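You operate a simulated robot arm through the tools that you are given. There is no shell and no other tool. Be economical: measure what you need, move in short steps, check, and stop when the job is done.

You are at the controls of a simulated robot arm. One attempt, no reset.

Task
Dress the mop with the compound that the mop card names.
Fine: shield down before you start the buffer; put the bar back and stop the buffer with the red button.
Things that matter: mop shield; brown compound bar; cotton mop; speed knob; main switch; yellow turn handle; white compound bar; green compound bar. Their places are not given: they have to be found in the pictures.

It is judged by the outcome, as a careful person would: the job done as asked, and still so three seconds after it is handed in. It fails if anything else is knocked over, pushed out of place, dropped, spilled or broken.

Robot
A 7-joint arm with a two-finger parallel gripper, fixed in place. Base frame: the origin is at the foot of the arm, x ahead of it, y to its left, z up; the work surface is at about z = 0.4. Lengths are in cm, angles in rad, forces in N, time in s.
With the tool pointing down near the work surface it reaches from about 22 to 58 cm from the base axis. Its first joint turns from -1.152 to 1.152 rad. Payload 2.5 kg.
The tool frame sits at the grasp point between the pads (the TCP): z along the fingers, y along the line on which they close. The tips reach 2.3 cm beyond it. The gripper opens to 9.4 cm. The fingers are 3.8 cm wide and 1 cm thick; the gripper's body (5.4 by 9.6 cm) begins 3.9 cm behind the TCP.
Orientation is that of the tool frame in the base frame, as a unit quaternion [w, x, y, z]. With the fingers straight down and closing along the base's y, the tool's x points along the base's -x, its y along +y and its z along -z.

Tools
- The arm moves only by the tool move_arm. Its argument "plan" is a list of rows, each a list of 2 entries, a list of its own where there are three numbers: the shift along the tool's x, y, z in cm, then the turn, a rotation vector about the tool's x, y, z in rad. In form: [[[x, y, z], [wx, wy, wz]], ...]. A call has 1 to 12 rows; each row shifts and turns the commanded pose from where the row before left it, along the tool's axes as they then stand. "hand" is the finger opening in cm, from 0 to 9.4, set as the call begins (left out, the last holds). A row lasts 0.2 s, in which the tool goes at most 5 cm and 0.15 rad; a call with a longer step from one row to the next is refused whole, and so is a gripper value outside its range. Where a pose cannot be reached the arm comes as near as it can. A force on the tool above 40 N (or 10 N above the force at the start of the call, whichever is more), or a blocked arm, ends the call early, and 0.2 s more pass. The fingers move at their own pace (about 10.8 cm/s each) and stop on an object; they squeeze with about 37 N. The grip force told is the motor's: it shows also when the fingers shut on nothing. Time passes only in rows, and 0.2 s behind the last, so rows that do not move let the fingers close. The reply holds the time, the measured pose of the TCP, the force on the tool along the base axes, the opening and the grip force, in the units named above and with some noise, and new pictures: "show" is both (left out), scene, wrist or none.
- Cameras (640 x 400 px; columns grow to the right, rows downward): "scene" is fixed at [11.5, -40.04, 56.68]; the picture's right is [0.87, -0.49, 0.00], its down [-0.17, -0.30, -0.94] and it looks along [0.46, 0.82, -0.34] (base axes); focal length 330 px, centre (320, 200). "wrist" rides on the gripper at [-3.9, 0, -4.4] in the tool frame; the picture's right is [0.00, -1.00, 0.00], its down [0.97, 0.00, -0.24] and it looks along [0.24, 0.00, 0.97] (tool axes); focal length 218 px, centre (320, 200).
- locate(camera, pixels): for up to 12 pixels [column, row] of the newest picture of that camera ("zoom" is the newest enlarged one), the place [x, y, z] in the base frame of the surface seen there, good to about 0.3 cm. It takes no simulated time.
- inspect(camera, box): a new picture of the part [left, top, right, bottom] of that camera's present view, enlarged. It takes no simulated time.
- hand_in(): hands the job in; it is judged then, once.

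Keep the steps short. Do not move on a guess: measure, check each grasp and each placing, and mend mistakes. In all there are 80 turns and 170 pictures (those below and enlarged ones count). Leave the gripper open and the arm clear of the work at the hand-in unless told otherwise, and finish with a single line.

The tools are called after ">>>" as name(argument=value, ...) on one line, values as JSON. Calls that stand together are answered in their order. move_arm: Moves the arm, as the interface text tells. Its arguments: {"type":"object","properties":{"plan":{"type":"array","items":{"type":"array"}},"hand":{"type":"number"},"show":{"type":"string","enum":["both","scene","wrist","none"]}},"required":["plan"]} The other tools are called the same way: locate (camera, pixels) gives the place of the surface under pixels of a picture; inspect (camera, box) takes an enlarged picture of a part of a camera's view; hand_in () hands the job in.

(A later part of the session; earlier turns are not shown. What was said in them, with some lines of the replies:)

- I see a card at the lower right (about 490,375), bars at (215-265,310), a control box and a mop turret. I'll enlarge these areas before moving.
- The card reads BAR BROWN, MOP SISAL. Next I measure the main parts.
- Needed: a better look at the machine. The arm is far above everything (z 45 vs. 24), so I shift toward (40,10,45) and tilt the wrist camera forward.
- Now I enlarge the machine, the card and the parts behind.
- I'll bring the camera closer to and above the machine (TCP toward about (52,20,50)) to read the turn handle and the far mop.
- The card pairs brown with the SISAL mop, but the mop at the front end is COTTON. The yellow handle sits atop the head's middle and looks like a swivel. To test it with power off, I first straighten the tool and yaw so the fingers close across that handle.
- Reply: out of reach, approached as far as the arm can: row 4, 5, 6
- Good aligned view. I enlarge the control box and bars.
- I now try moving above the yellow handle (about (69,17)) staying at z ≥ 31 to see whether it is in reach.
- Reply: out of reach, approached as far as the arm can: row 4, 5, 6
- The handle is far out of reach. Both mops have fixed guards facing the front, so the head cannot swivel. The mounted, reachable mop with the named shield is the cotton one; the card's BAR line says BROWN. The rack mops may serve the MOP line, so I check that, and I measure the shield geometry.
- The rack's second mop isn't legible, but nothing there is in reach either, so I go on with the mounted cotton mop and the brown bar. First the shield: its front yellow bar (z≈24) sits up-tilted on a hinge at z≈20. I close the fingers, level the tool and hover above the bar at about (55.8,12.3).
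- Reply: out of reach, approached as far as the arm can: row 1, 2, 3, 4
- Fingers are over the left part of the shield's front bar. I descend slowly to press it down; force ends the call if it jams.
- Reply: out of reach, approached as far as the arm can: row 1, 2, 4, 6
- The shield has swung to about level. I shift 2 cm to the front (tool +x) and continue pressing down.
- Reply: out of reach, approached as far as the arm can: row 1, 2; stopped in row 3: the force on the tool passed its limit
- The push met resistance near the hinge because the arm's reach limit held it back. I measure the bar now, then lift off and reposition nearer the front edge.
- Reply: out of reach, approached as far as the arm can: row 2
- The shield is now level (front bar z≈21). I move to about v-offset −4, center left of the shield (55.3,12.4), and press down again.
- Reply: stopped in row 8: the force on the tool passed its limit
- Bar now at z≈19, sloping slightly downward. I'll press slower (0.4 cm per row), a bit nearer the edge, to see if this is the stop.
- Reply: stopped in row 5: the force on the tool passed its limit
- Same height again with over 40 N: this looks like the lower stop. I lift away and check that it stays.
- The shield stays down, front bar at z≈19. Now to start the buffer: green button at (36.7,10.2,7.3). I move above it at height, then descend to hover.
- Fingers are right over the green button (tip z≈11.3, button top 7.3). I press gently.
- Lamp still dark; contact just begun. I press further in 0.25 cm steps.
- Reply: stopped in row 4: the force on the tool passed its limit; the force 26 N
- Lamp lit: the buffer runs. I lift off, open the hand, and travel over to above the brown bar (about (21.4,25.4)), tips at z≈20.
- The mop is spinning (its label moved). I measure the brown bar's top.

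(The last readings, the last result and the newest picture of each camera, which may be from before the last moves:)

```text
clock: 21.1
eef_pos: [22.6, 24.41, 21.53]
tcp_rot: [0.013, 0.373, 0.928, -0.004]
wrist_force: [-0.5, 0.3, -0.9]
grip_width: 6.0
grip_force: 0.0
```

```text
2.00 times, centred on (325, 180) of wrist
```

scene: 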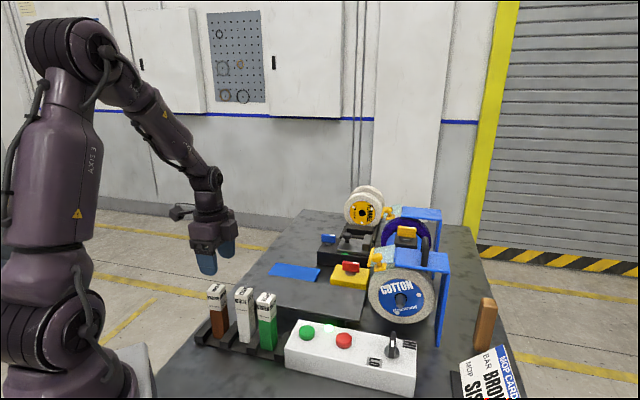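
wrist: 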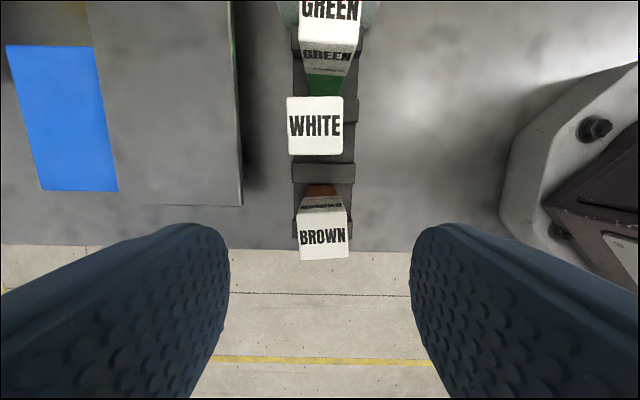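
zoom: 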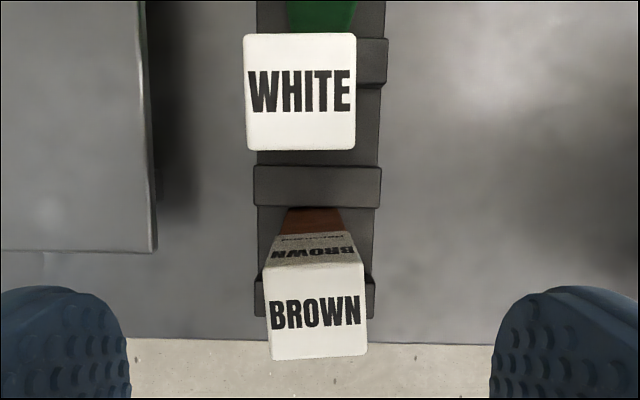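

Brown bar: center (21.65,25.15), 3 cm square, top z 13.5. I align, and lower to TCP z≈11.5, with fingers 6 cm open.

>>> move_arm(plan=[[[1.2, -0.1, 0], [0, 0.027, 0]], [[0, 0, 3], [0, 0, 0]], [[0, 0, 3], [0, 0, 0]], [[0, 0, 2.5], [0, 0, 0]], [[0, 0, 1.5], [0, 0, 0]], [[0, 0, 0], [0, 0, 0]]])

```text
clock: 22.5
eef_pos: [21.79, 25.17, 11.41]
tcp_rot: [0.0, 0.373, 0.928, 0.002]
wrist_force: [-0.8, 0.3, -0.5]
grip_width: 6.01
grip_force: 0.1
```

scene: 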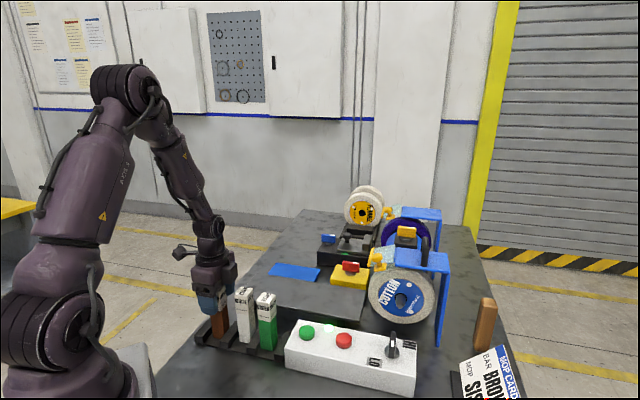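
wrist: 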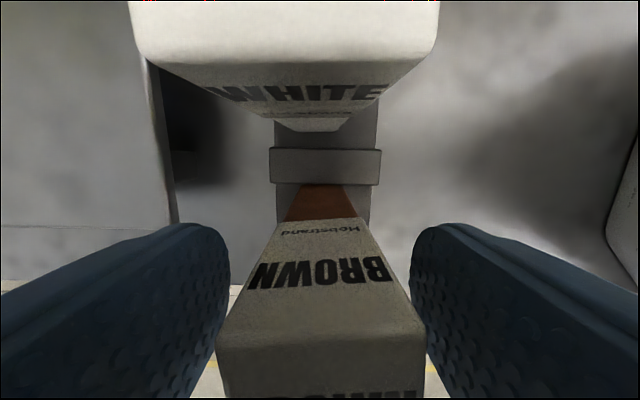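

The bar is between the pads. I close.

>>> move_arm(plan=[[[0, 0, 0], [0, 0, 0]], [[0, 0, 0], [0, 0, 0]], [[0, 0, 0], [0, 0, 0]]], hand=1.5, show="none")

>>> move_arm(plan=[[[0, 0, -1.5], [0, 0, 0]], [[0, 0, -4], [0, 0, 0]], [[0, 0, -4], [0, 0, 0]], [[0, 0, -4], [0, 0, 0]], [[0, 0, -2], [0, 0, 0]], [[0, 0, 0], [0, 0, 0]]])

```text
clock: 23.3
eef_pos: [21.73, 25.21, 11.47]
tcp_rot: [0.001, 0.374, 0.928, 0.002]
wrist_force: [-0.7, 0.6, 0.2]
grip_width: 3.06
grip_force: 36.9
```

```text
clock: 24.7
eef_pos: [21.78, 25.12, 27.07]
tcp_rot: [0.001, 0.372, 0.928, 0.002]
wrist_force: [-1.0, 0.1, -1.6]
grip_width: 3.06
grip_force: 36.8
```

scene: 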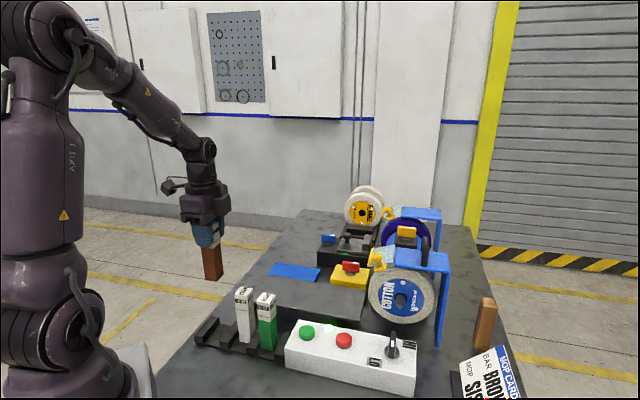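
wrist: 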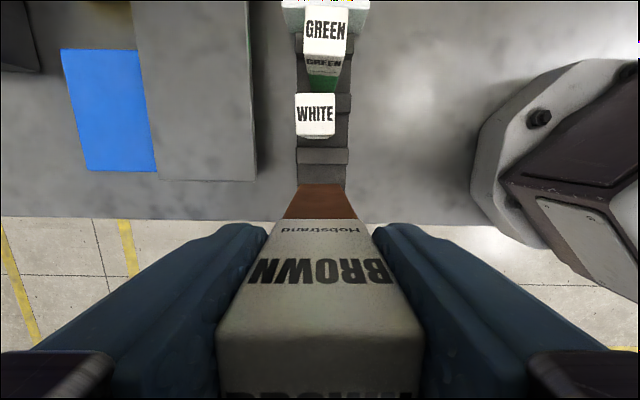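

Bar held firmly (3.06 cm). Next I carry it at this height to a stand-off in front of the mop, then tilt the tool so the bare lower end points at the mop.

>>> move_arm(plan=[[[-3.52, 2.66, 0], [0, 0, 0]], [[-3.52, 2.66, 0], [0, 0, 0]], [[-3.52, 2.66, 0], [0, 0, 0]], [[-3.52, 2.66, 0], [0, 0, 0]], [[-3.52, 2.66, 0], [0, 0, 0]], [[0, 0, 0], [0, 0, 0]]], show="none")

>>> move_arm(plan=[[[0, 0, 0], [0, -0.15, 0]], [[0, 0, 0], [0, -0.15, 0]], [[0, 0, 0], [0, -0.15, 0]], [[0, 0, 0], [0, -0.15, 0]], [[0, 0, 0], [0, -0.15, 0]], [[0, 0, 0], [0, -0.15, 0]], [[0, 0, 0], [0, -0.15, 0]], [[0, 0, 0], [0, -0.15, 0]], [[0, 0, 0], [0, 0, 0]]])

```text
clock: 26.1
eef_pos: [43.81, 22.52, 27.0]
tcp_rot: [-0.001, 0.372, 0.928, 0.001]
wrist_force: [-0.2, -0.5, -1.7]
grip_width: 3.05
grip_force: 36.7
```

```text
clock: 28.1
eef_pos: [43.65, 22.58, 26.94]
tcp_rot: [0.525, 0.309, 0.765, -0.21]
wrist_force: [-0.6, -0.3, -1.5]
grip_width: 3.06
grip_force: 37.3
```

scene: 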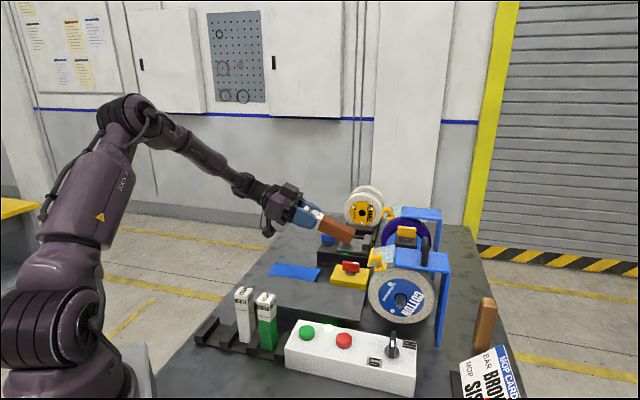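
wrist: 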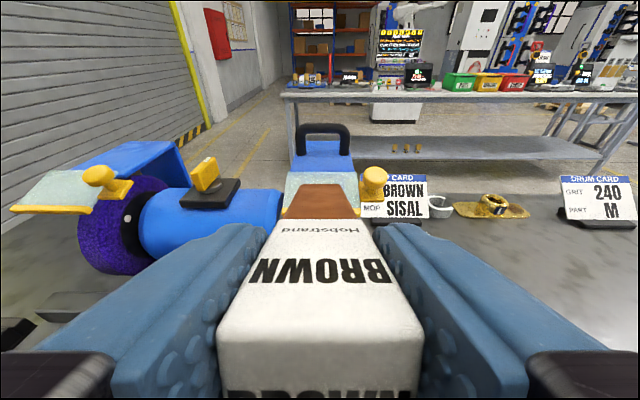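

Bar lines up with the shield/mop (column ≈320). I lower by 10.6 cm straight down, keeping the 5 cm stand-off.

>>> move_arm(plan=[[[2.47, 0, 0.96], [0, 0, 0]], [[2.47, 0, 0.96], [0, 0, 0]], [[2.47, 0, 0.96], [0, 0, 0]], [[2.47, 0, 0.96], [0, 0, 0]], [[0, 0, 0], [0, 0, 0]]])

>>> inspect(camera="scene", box=[300, 220, 440, 330])

>>> inspect(camera="wrist", box=[220, 110, 420, 260])

```text
clock: 29.3
eef_pos: [43.57, 22.53, 16.47]
tcp_rot: [0.523, 0.31, 0.766, -0.209]
wrist_force: [0.1, 0.0, -1.5]
grip_width: 3.08
grip_force: 36.9
```

scene: 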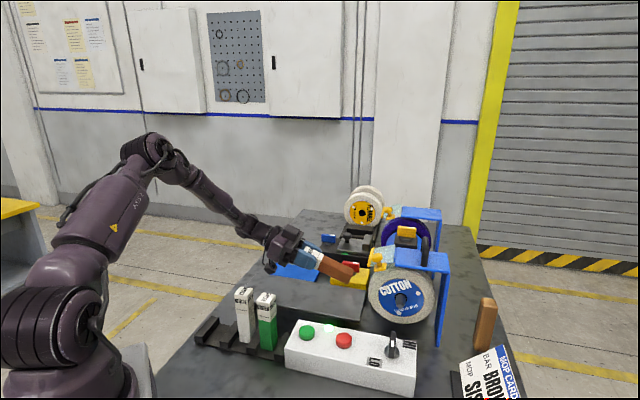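
wrist: 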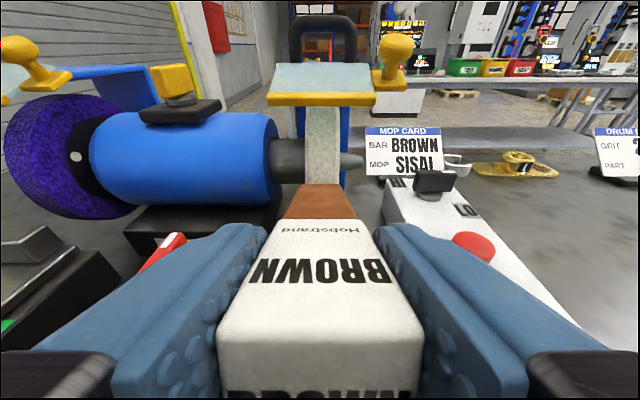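

```text
3.64 times, centred on (370, 275) of scene
```

zoom: 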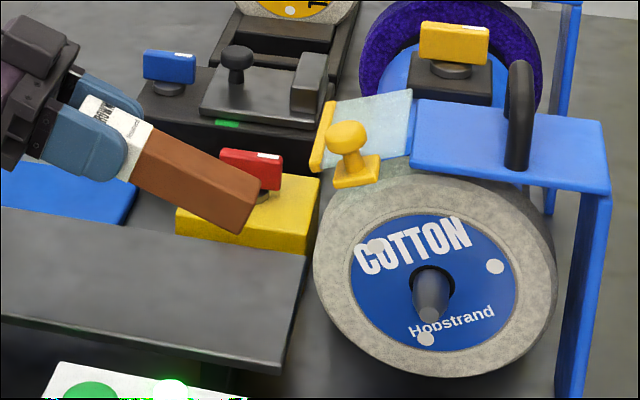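

```text
2.67 times, centred on (320, 185) of wrist
```

zoom: 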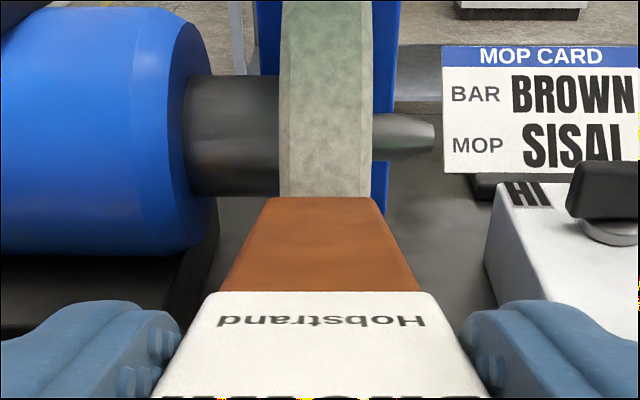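

The bar end points straight at the mop, gap about 5 cm. I advance 3.6 cm horizontally, then check.

>>> move_arm(plan=[[[-0.43, 0, 1.12], [0, 0, 0]], [[-0.43, 0, 1.12], [0, 0, 0]], [[-0.43, 0, 1.12], [0, 0, 0]], [[0, 0, 0], [0, 0, 0]]], show="wrist")

>>> inspect(camera="scene", box=[300, 220, 440, 330])

```text
clock: 30.3
eef_pos: [46.44, 20.12, 16.4]
tcp_rot: [0.523, 0.31, 0.766, -0.21]
wrist_force: [-0.5, -0.5, -2.0]
grip_width: 3.04
grip_force: 37.0
```

wrist: 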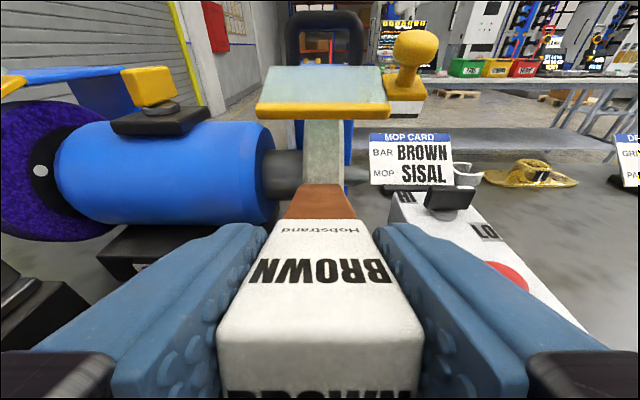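

```text
3.64 times, centred on (370, 275) of scene
```

zoom: 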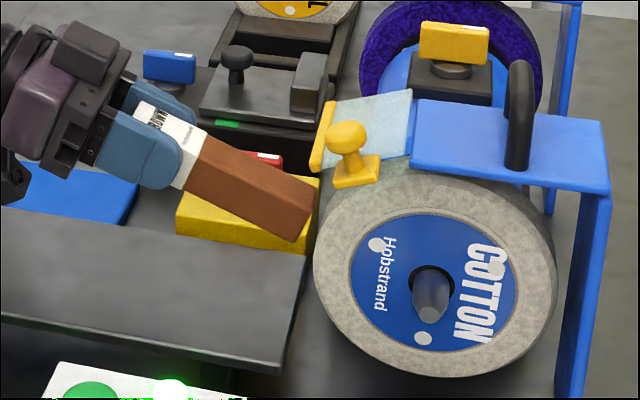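

Gap now near 1–1.5 cm, still centered and below the shield. I advance in 0.25 cm steps.

>>> move_arm(plan=[[[-0.09, 0, 0.23], [0, 0, 0]], [[-0.09, 0, 0.23], [0, 0, 0]], [[-0.09, 0, 0.23], [0, 0, 0]], [[-0.09, 0, 0.23], [0, 0, 0]], [[0, 0, 0], [0, 0, 0]]], show="wrist")

>>> inspect(camera="scene", box=[350, 230, 430, 300])

```text
clock: 31.5
eef_pos: [46.95, 19.43, 16.39]
tcp_rot: [0.524, 0.308, 0.766, -0.208]
wrist_force: [-0.4, 0.2, -1.8]
grip_width: 3.08
grip_force: 36.9
```

wrist: 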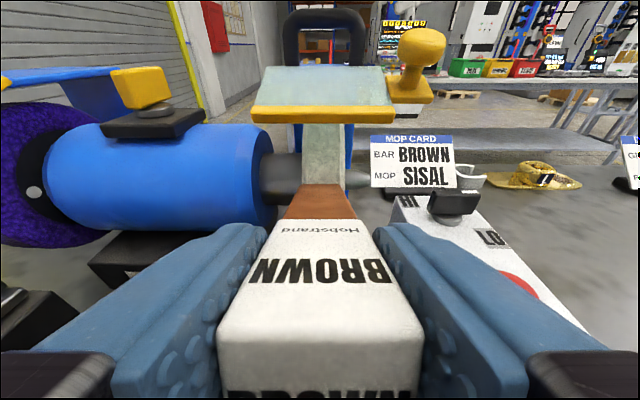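

```text
5.71 times, centred on (390, 265) of scene
```

zoom: 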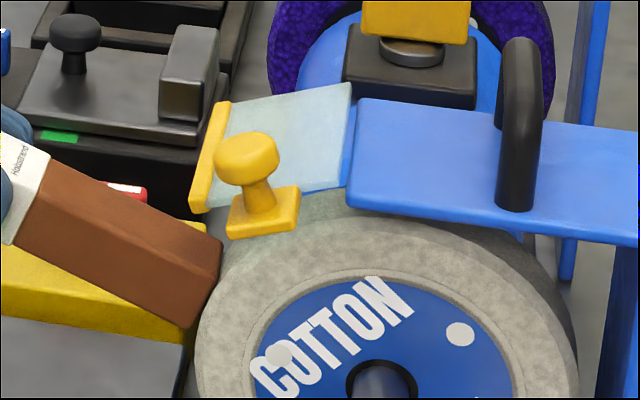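

Nearly touching, no force yet. Continuing in 0.2 cm steps.

>>> move_arm(plan=[[[-0.07, 0, 0.19], [0, 0, 0]], [[-0.07, 0, 0.19], [0, 0, 0]], [[-0.07, 0, 0.19], [0, 0, 0]], [[0, 0, 0], [0, 0, 0]]], show="none")

>>> inspect(camera="scene", box=[350, 230, 430, 300])

```text
clock: 32.3
eef_pos: [47.21, 19.48, 16.3]
tcp_rot: [0.523, 0.308, 0.768, -0.207]
wrist_force: [-3.1, 1.8, 1.1]
grip_width: 3.06
grip_force: 36.8
stopped in row 3: the force on the tool passed its limit (the readings are from after the stop); the commanded pose is now the measured one
```

```text
5.71 times, centred on (390, 265) of scene
```

zoom: 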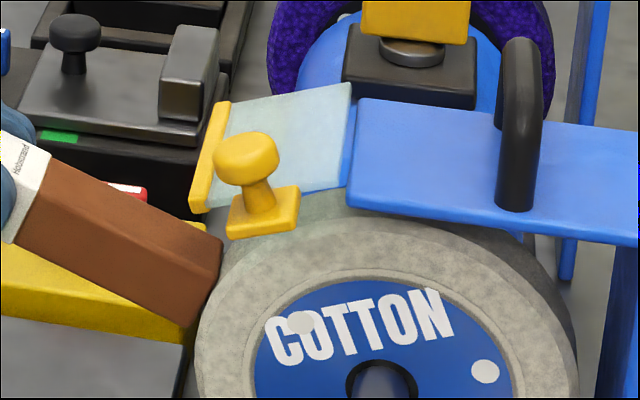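

Contact made (a few N now). I hold with a very slight push for about two seconds and look for compound on the mop.

>>> move_arm(plan=[[[0, 0, 0.06], [0, 0, 0]], [[0, 0, 0], [0, 0, 0]], [[0, 0, 0], [0, 0, 0]], [[0, 0, 0], [0, 0, 0]], [[0, 0, 0], [0, 0, 0]], [[0, 0, 0], [0, 0, 0]], [[0, 0, 0], [0, 0, 0]], [[0, 0, 0], [0, 0, 0]], [[0, 0, 0], [0, 0, 0]], [[0, 0, 0], [0, 0, 0]]], show="wrist")

>>> inspect(camera="scene", box=[350, 230, 430, 300])

>>> inspect(camera="wrist", box=[240, 90, 400, 230])

```text
clock: 34.5
eef_pos: [47.23, 19.41, 16.25]
tcp_rot: [0.523, 0.308, 0.768, -0.205]
wrist_force: [-20.1, 16.3, 7.1]
grip_width: 3.06
grip_force: 36.7
```

wrist: 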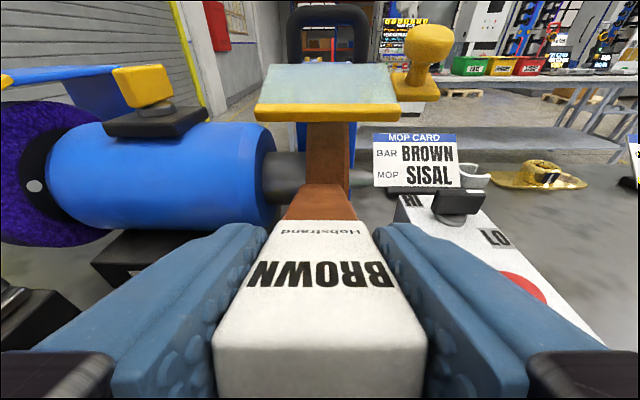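

```text
5.71 times, centred on (390, 265) of scene
```

zoom: 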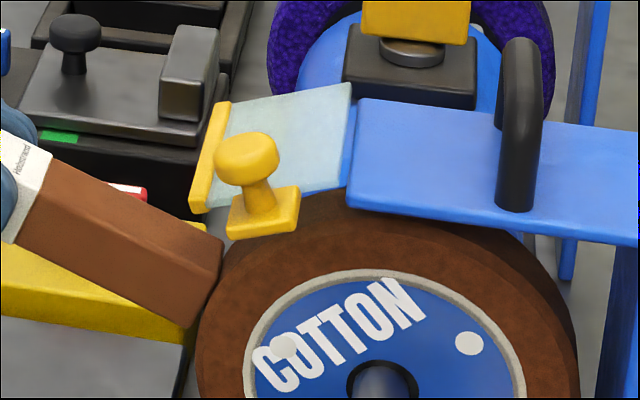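

```text
2.86 times, centred on (320, 160) of wrist
```

zoom: 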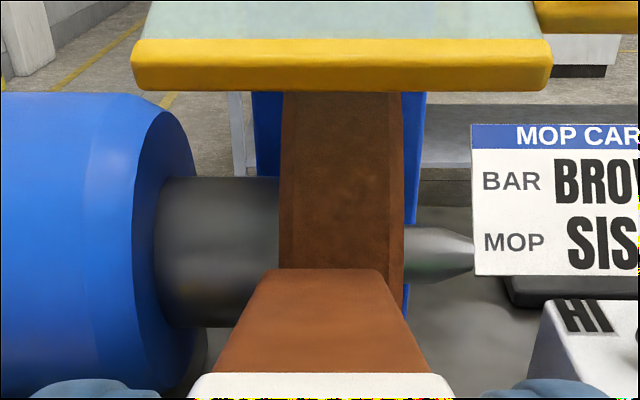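

The mop is coated brown all round. I back off 5 cm, rise, and undo the tilt.

>>> move_arm(plan=[[[0.9, 0, -2.33], [0, 0, 0]], [[0.9, 0, -2.33], [0, 0, 0]], [[-3.3, 0, -1.28], [0, 0, 0]], [[-3.3, 0, -1.28], [0, 0, 0]], [[-3.3, 0, -1.28], [0, 0, 0]], [[0, 0, 0], [0, 0, 0]]], show="none")

>>> move_arm(plan=[[[0, 0, 0], [0, 0.15, 0]], [[0, 0, 0], [0, 0.15, 0]], [[0, 0, 0], [0, 0.15, 0]], [[0, 0, 0], [0, 0.15, 0]], [[0, 0, 0], [0, 0.15, 0]], [[0, 0, 0], [0, 0.15, 0]], [[0, 0, 0], [0, 0.15, 0]], [[0, 0, 0], [0, 0.15, 0]], [[0, 0, 0], [0, 0, 0]]])

```text
clock: 35.9
eef_pos: [43.56, 22.81, 26.86]
tcp_rot: [0.522, 0.308, 0.768, -0.207]
wrist_force: [-0.1, -0.5, -1.9]
grip_width: 3.07
grip_force: 36.7
```

```text
clock: 37.9
eef_pos: [43.57, 22.67, 26.93]
tcp_rot: [-0.002, 0.371, 0.929, 0.004]
wrist_force: [0.5, 0.5, -1.4]
grip_width: 3.09
grip_force: 37.0
```

scene: 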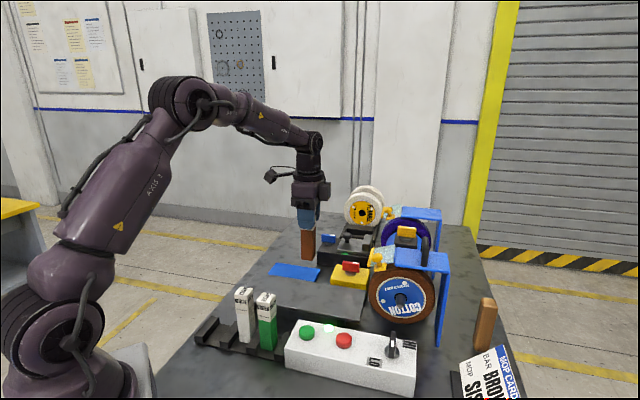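
wrist: 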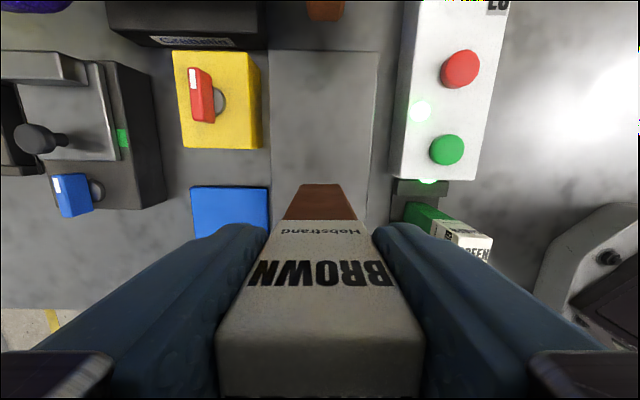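

Bar still firm. I carry it back over its slot (21.73,25.21).

>>> move_arm(plan=[[[3.52, -2.64, 0], [0, 0, 0]], [[3.52, -2.64, 0], [0, 0, 0]], [[3.52, -2.64, 0], [0, 0, 0]], [[3.52, -2.64, 0], [0, 0, 0]], [[3.52, -2.64, 0], [0, 0, 0]], [[0, 0, 0], [0, 0, 0]]])

>>> inspect(camera="wrist", box=[240, 60, 400, 260])

>>> inspect(camera="scene", box=[180, 200, 290, 360])

```text
clock: 39.3
eef_pos: [21.65, 25.07, 27.05]
tcp_rot: [-0.001, 0.371, 0.929, 0.004]
wrist_force: [0.7, 0.1, -1.7]
grip_width: 3.07
grip_force: 36.9
```

scene: 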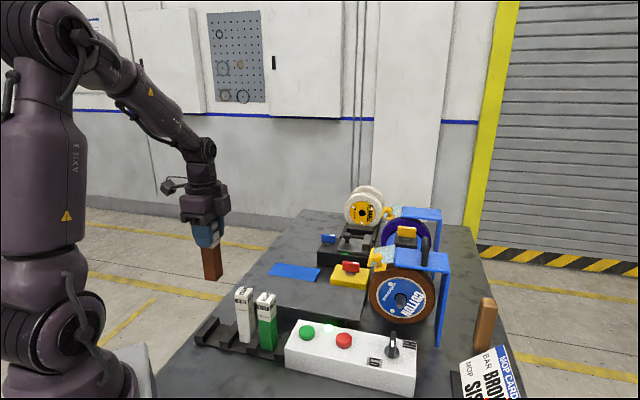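
wrist: 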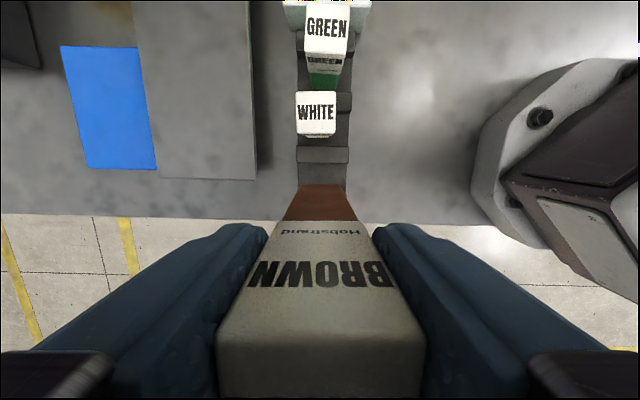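

```text
2.00 times, centred on (320, 160) of wrist
```

zoom: 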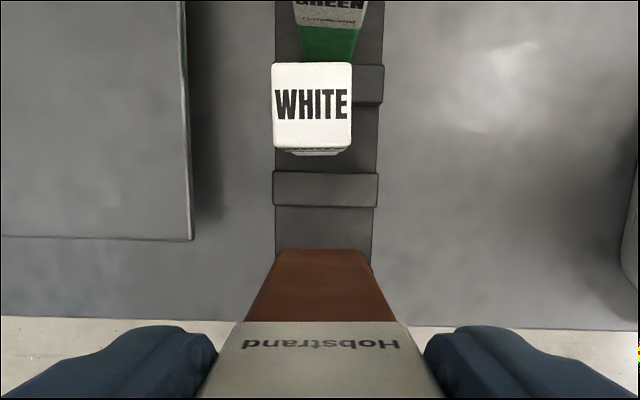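

```text
2.50 times, centred on (235, 280) of scene
```

zoom: 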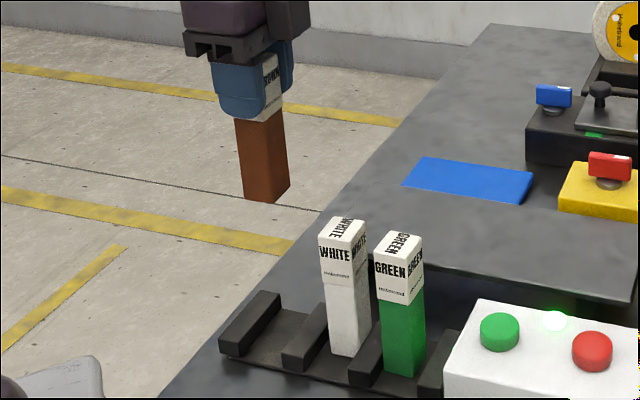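

Bar undisturbed in the grip; slot below. I lower with a small lateral correction, slowing near the bottom.

>>> move_arm(plan=[[[0.04, 0.16, 3.5], [0, 0, 0]], [[0, 0, 3.5], [0, 0, 0]], [[0, 0, 3.2], [0, 0, 0]], [[0, 0, 2], [0, 0, 0]], [[0, 0, 1.5], [0, 0, 0]], [[0, 0, 1], [0, 0, 0]], [[0, 0, 0], [0, 0, 0]]])

>>> inspect(camera="scene", box=[180, 270, 290, 370])

```text
clock: 40.9
eef_pos: [21.83, 25.54, 12.37]
tcp_rot: [-0.001, 0.371, 0.929, 0.003]
wrist_force: [0.4, 0.0, -2.1]
grip_width: 3.03
grip_force: 37.1
```

scene: 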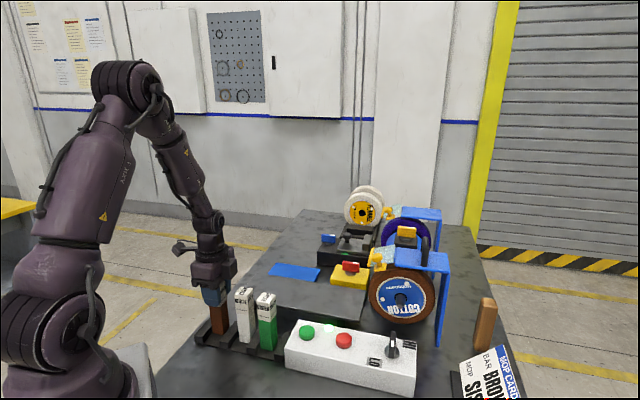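
wrist: 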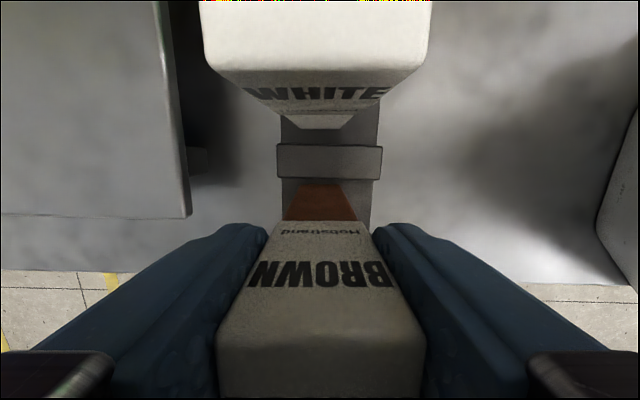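

```text
4.00 times, centred on (235, 320) of scene
```

zoom: 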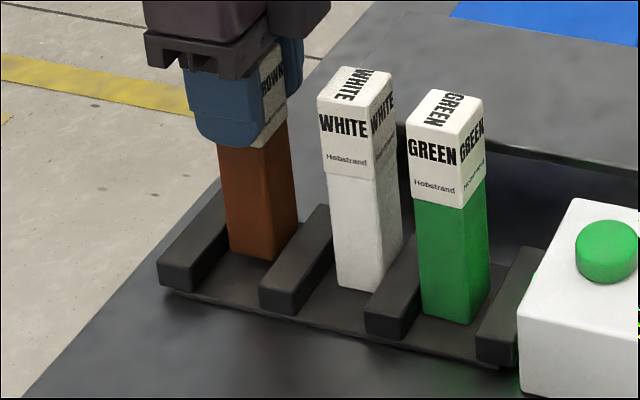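

About 0.3 cm off laterally; I correct and lower slowly to contact.

>>> move_arm(plan=[[[-0.1, -0.25, 0.2], [0, 0, 0]], [[0, 0, 0.25], [0, 0, 0]], [[0, 0, 0.2], [0, 0, 0]], [[0, 0, 0.1], [0, 0, 0]], [[0, 0, 0], [0, 0, 0]]], show="none")

>>> inspect(camera="scene", box=[180, 270, 290, 370])

```text
clock: 42.1
eef_pos: [21.77, 25.21, 11.57]
tcp_rot: [-0.001, 0.371, 0.929, 0.003]
wrist_force: [0.4, -1.1, -2.1]
grip_width: 3.05
grip_force: 36.8
```

```text
4.00 times, centred on (235, 320) of scene
```

zoom: 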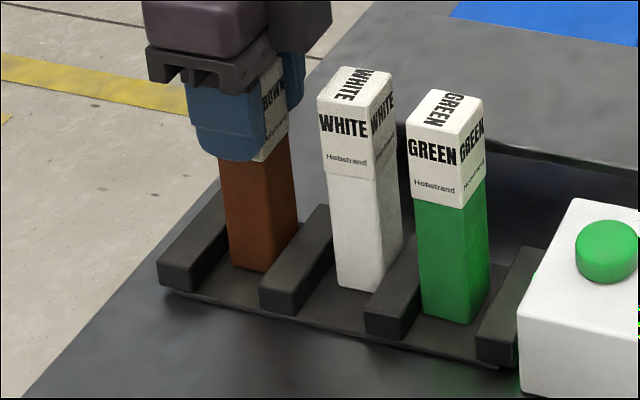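

Pose matches the pick-up (z 11.57 vs 11.47). A few more 0.08 cm steps until force shows.

>>> move_arm(plan=[[[0, 0, 0.08], [0, 0, 0]], [[0, 0, 0.08], [0, 0, 0]], [[0, 0, 0], [0, 0, 0]]], show="none")

```text
clock: 42.9
eef_pos: [21.7, 25.27, 11.39]
tcp_rot: [-0.001, 0.371, 0.929, 0.003]
wrist_force: [-2.5, -1.2, 8.5]
grip_width: 3.1
grip_force: 36.9
```

The bar is seated (8.5 N upward). I open to 6 cm and rise straight up.

>>> move_arm(plan=[[[0, 0, 0], [0, 0, 0]], [[0, 0, 0], [0, 0, 0]], [[0, 0, -2], [0, 0, 0]], [[0, 0, -4], [0, 0, 0]], [[0, 0, -4], [0, 0, 0]], [[0, 0, 0], [0, 0, 0]]], hand=6)

>>> inspect(camera="scene", box=[180, 270, 290, 370])

```text
clock: 44.3
eef_pos: [21.64, 25.09, 21.45]
tcp_rot: [-0.001, 0.37, 0.929, 0.004]
wrist_force: [-0.8, 0.7, 0.3]
grip_width: 6.01
grip_force: 0.2
```

scene: 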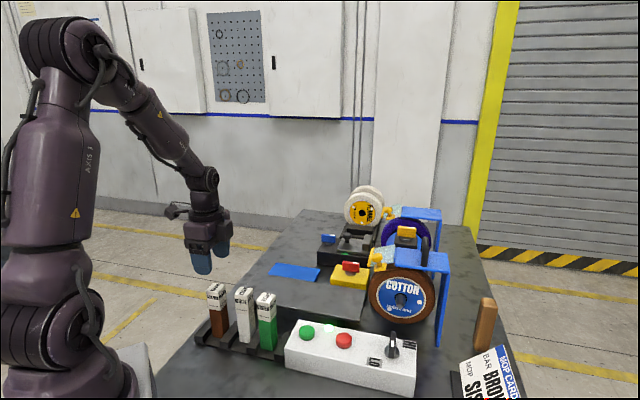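
wrist: 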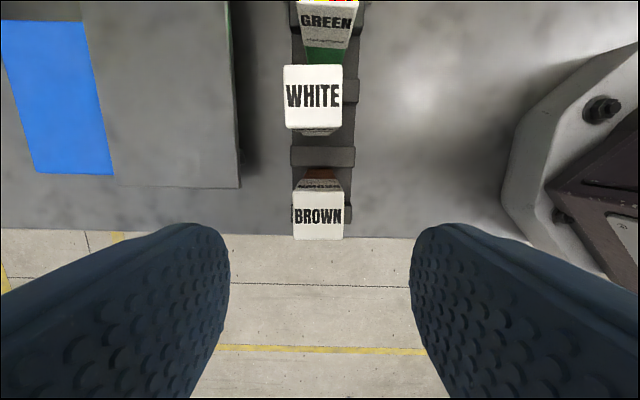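

```text
4.00 times, centred on (235, 320) of scene
```

zoom: 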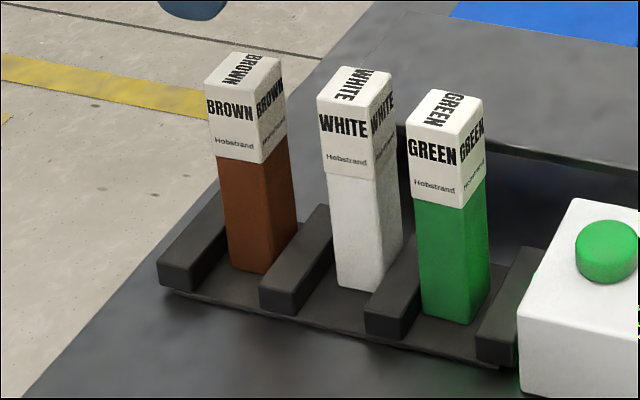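

Bar stands back in its slot. Now the red button at (42.56,4.85,7.34): I close the fingers and travel above it at this height.

>>> move_arm(plan=[[[-4.16, -0.04, 0], [0, 0, 0]], [[-4.16, -0.04, 0], [0, 0, 0]], [[-4.16, -0.04, 0], [0, 0, 0]], [[-4.16, -0.04, 0], [0, 0, 0]], [[-4.16, -0.04, 0], [0, 0, 0]], [[-4.16, -0.04, 0], [0, 0, 0]], [[-4.16, -0.04, 0], [0, 0, 0]], [[0, 0, 4], [0, 0, 0]], [[0, 0, 3.5], [0, 0, 0]], [[0, 0, 0], [0, 0, 0]]], hand=0)

```text
clock: 46.5
eef_pos: [42.69, 4.97, 13.82]
tcp_rot: [-0.001, 0.372, 0.928, 0.004]
wrist_force: [0.3, 0.2, 0.2]
grip_width: 0.03
grip_force: 37.5
```

scene: 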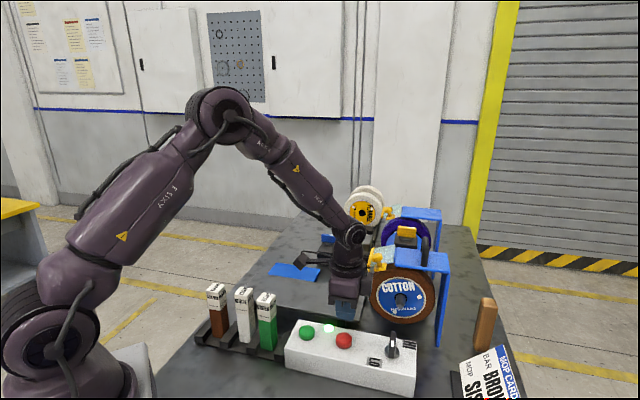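
wrist: 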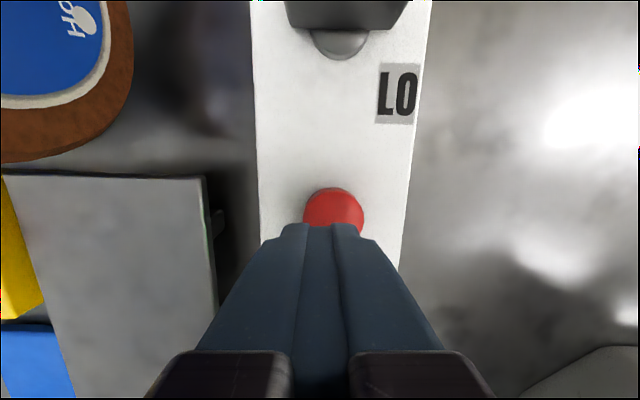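

Button slightly ahead/right of the fingertips; I correct by 0.3 cm and press in small steps.

>>> move_arm(plan=[[[-0.3, -0.3, 2], [0, 0, 0]], [[0, 0, 1.8], [0, 0, 0]], [[0, 0, 0.3], [0, 0, 0]], [[0, 0, 0.3], [0, 0, 0]], [[0, 0, 0.25], [0, 0, 0]], [[0, 0, 0.25], [0, 0, 0]], [[0, 0, 0], [0, 0, 0]]], show="scene")

```text
clock: 48.1
eef_pos: [42.72, 4.55, 8.85]
tcp_rot: [-0.001, 0.371, 0.929, 0.004]
wrist_force: [-2.0, -1.4, 3.6]
grip_width: 0.0
grip_force: 36.8
```

scene: 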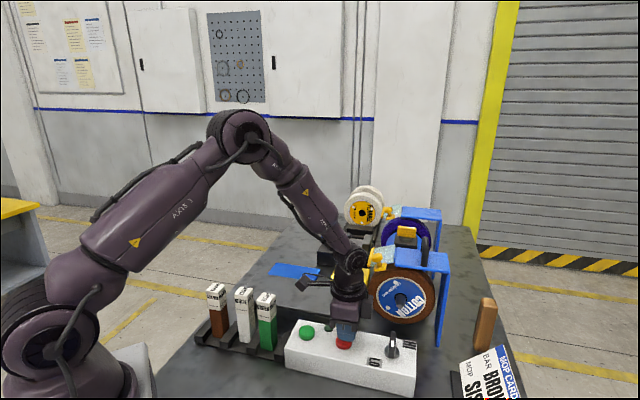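

The lamp near (328,328) appears dark. I lift off to a clear position, open the hand, and verify the stop and everything else.

>>> move_arm(plan=[[[0, 0, -4], [0, 0, 0]], [[0, 0, -4.5], [0, 0, 0]], [[0, 0, -4.5], [0, 0, 0]], [[0, 0, -4.5], [0, 0, 0]], [[3.5, 3, 0], [0, 0, 0]], [[3.5, 3, 0], [0, 0, 0]], [[3.5, 3, 0], [0, 0, 0]], [[0, 0, 0], [0, 0, 0]]], hand=0)

>>> inspect(camera="scene", box=[280, 200, 460, 390])

>>> move_arm(plan=[[[0, 0, -2], [0, 0, 0]], [[0, 0, 0], [0, 0, 0]], [[0, 0, 0], [0, 0, 0]]], hand=9.4)

>>> inspect(camera="scene", box=[280, 200, 460, 390])

```text
clock: 49.9
eef_pos: [41.22, 18.16, 26.51]
tcp_rot: [-0.001, 0.371, 0.929, 0.002]
wrist_force: [0.7, -0.5, -0.7]
grip_width: 0.03
grip_force: 37.0
```

scene: 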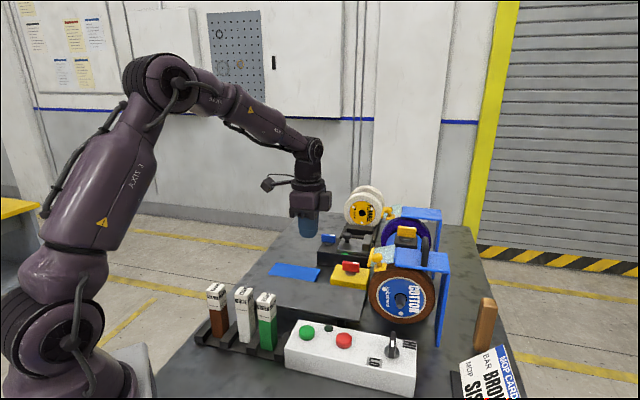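
wrist: 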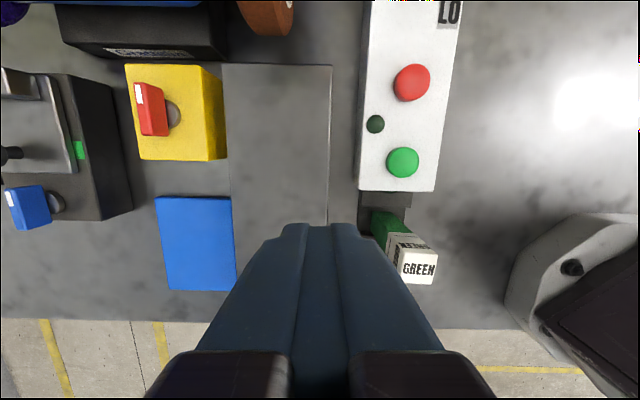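

```text
2.11 times, centred on (370, 295) of scene
```

zoom: 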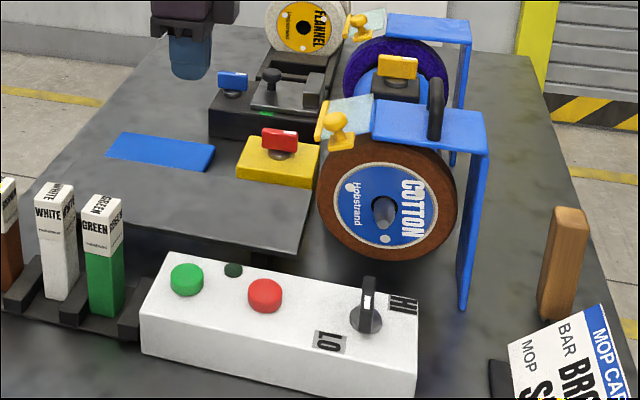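

```text
clock: 50.7
eef_pos: [41.23, 18.28, 28.54]
tcp_rot: [-0.001, 0.371, 0.928, 0.003]
wrist_force: [-0.3, 0.5, 0.1]
grip_width: 9.39
grip_force: 0.0
```

scene: 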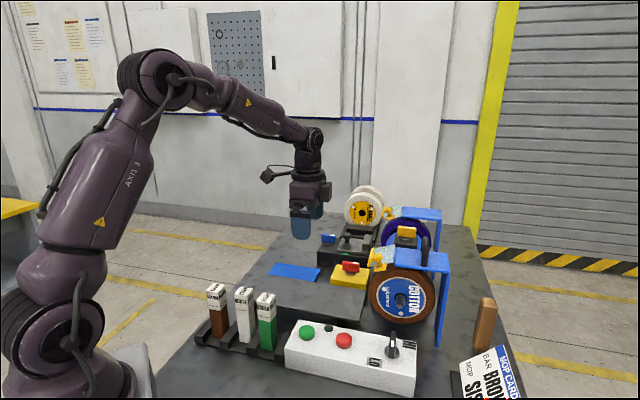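
wrist: 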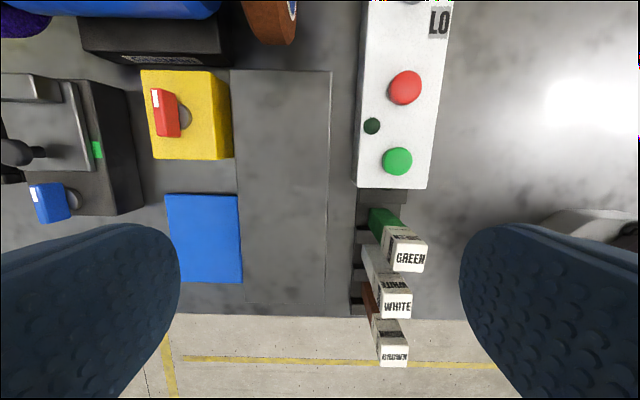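

```text
2.11 times, centred on (370, 295) of scene
```

zoom: 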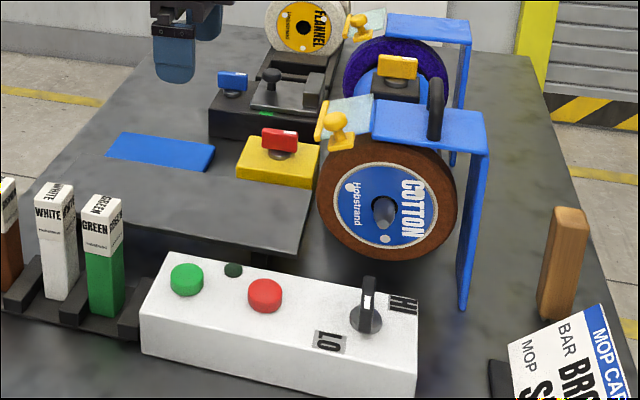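

The lamp is dark and the mop label sits at the same angle in both pictures, so the buffer has stopped. The mop is brown, the bar is back in its slot, the shield is down, and the gripper is open and clear. I hand in.

>>> hand_in()

```text
The job is handed in.
```

I dressed the mounted cotton mop with the brown bar the mop card names, with the shield down before starting, the bar back in its slot and the buffer stopped with the red button; the card's MOP line says SISAL, but I found no mop labelled sisal and the only mop in reach was the cotton one.
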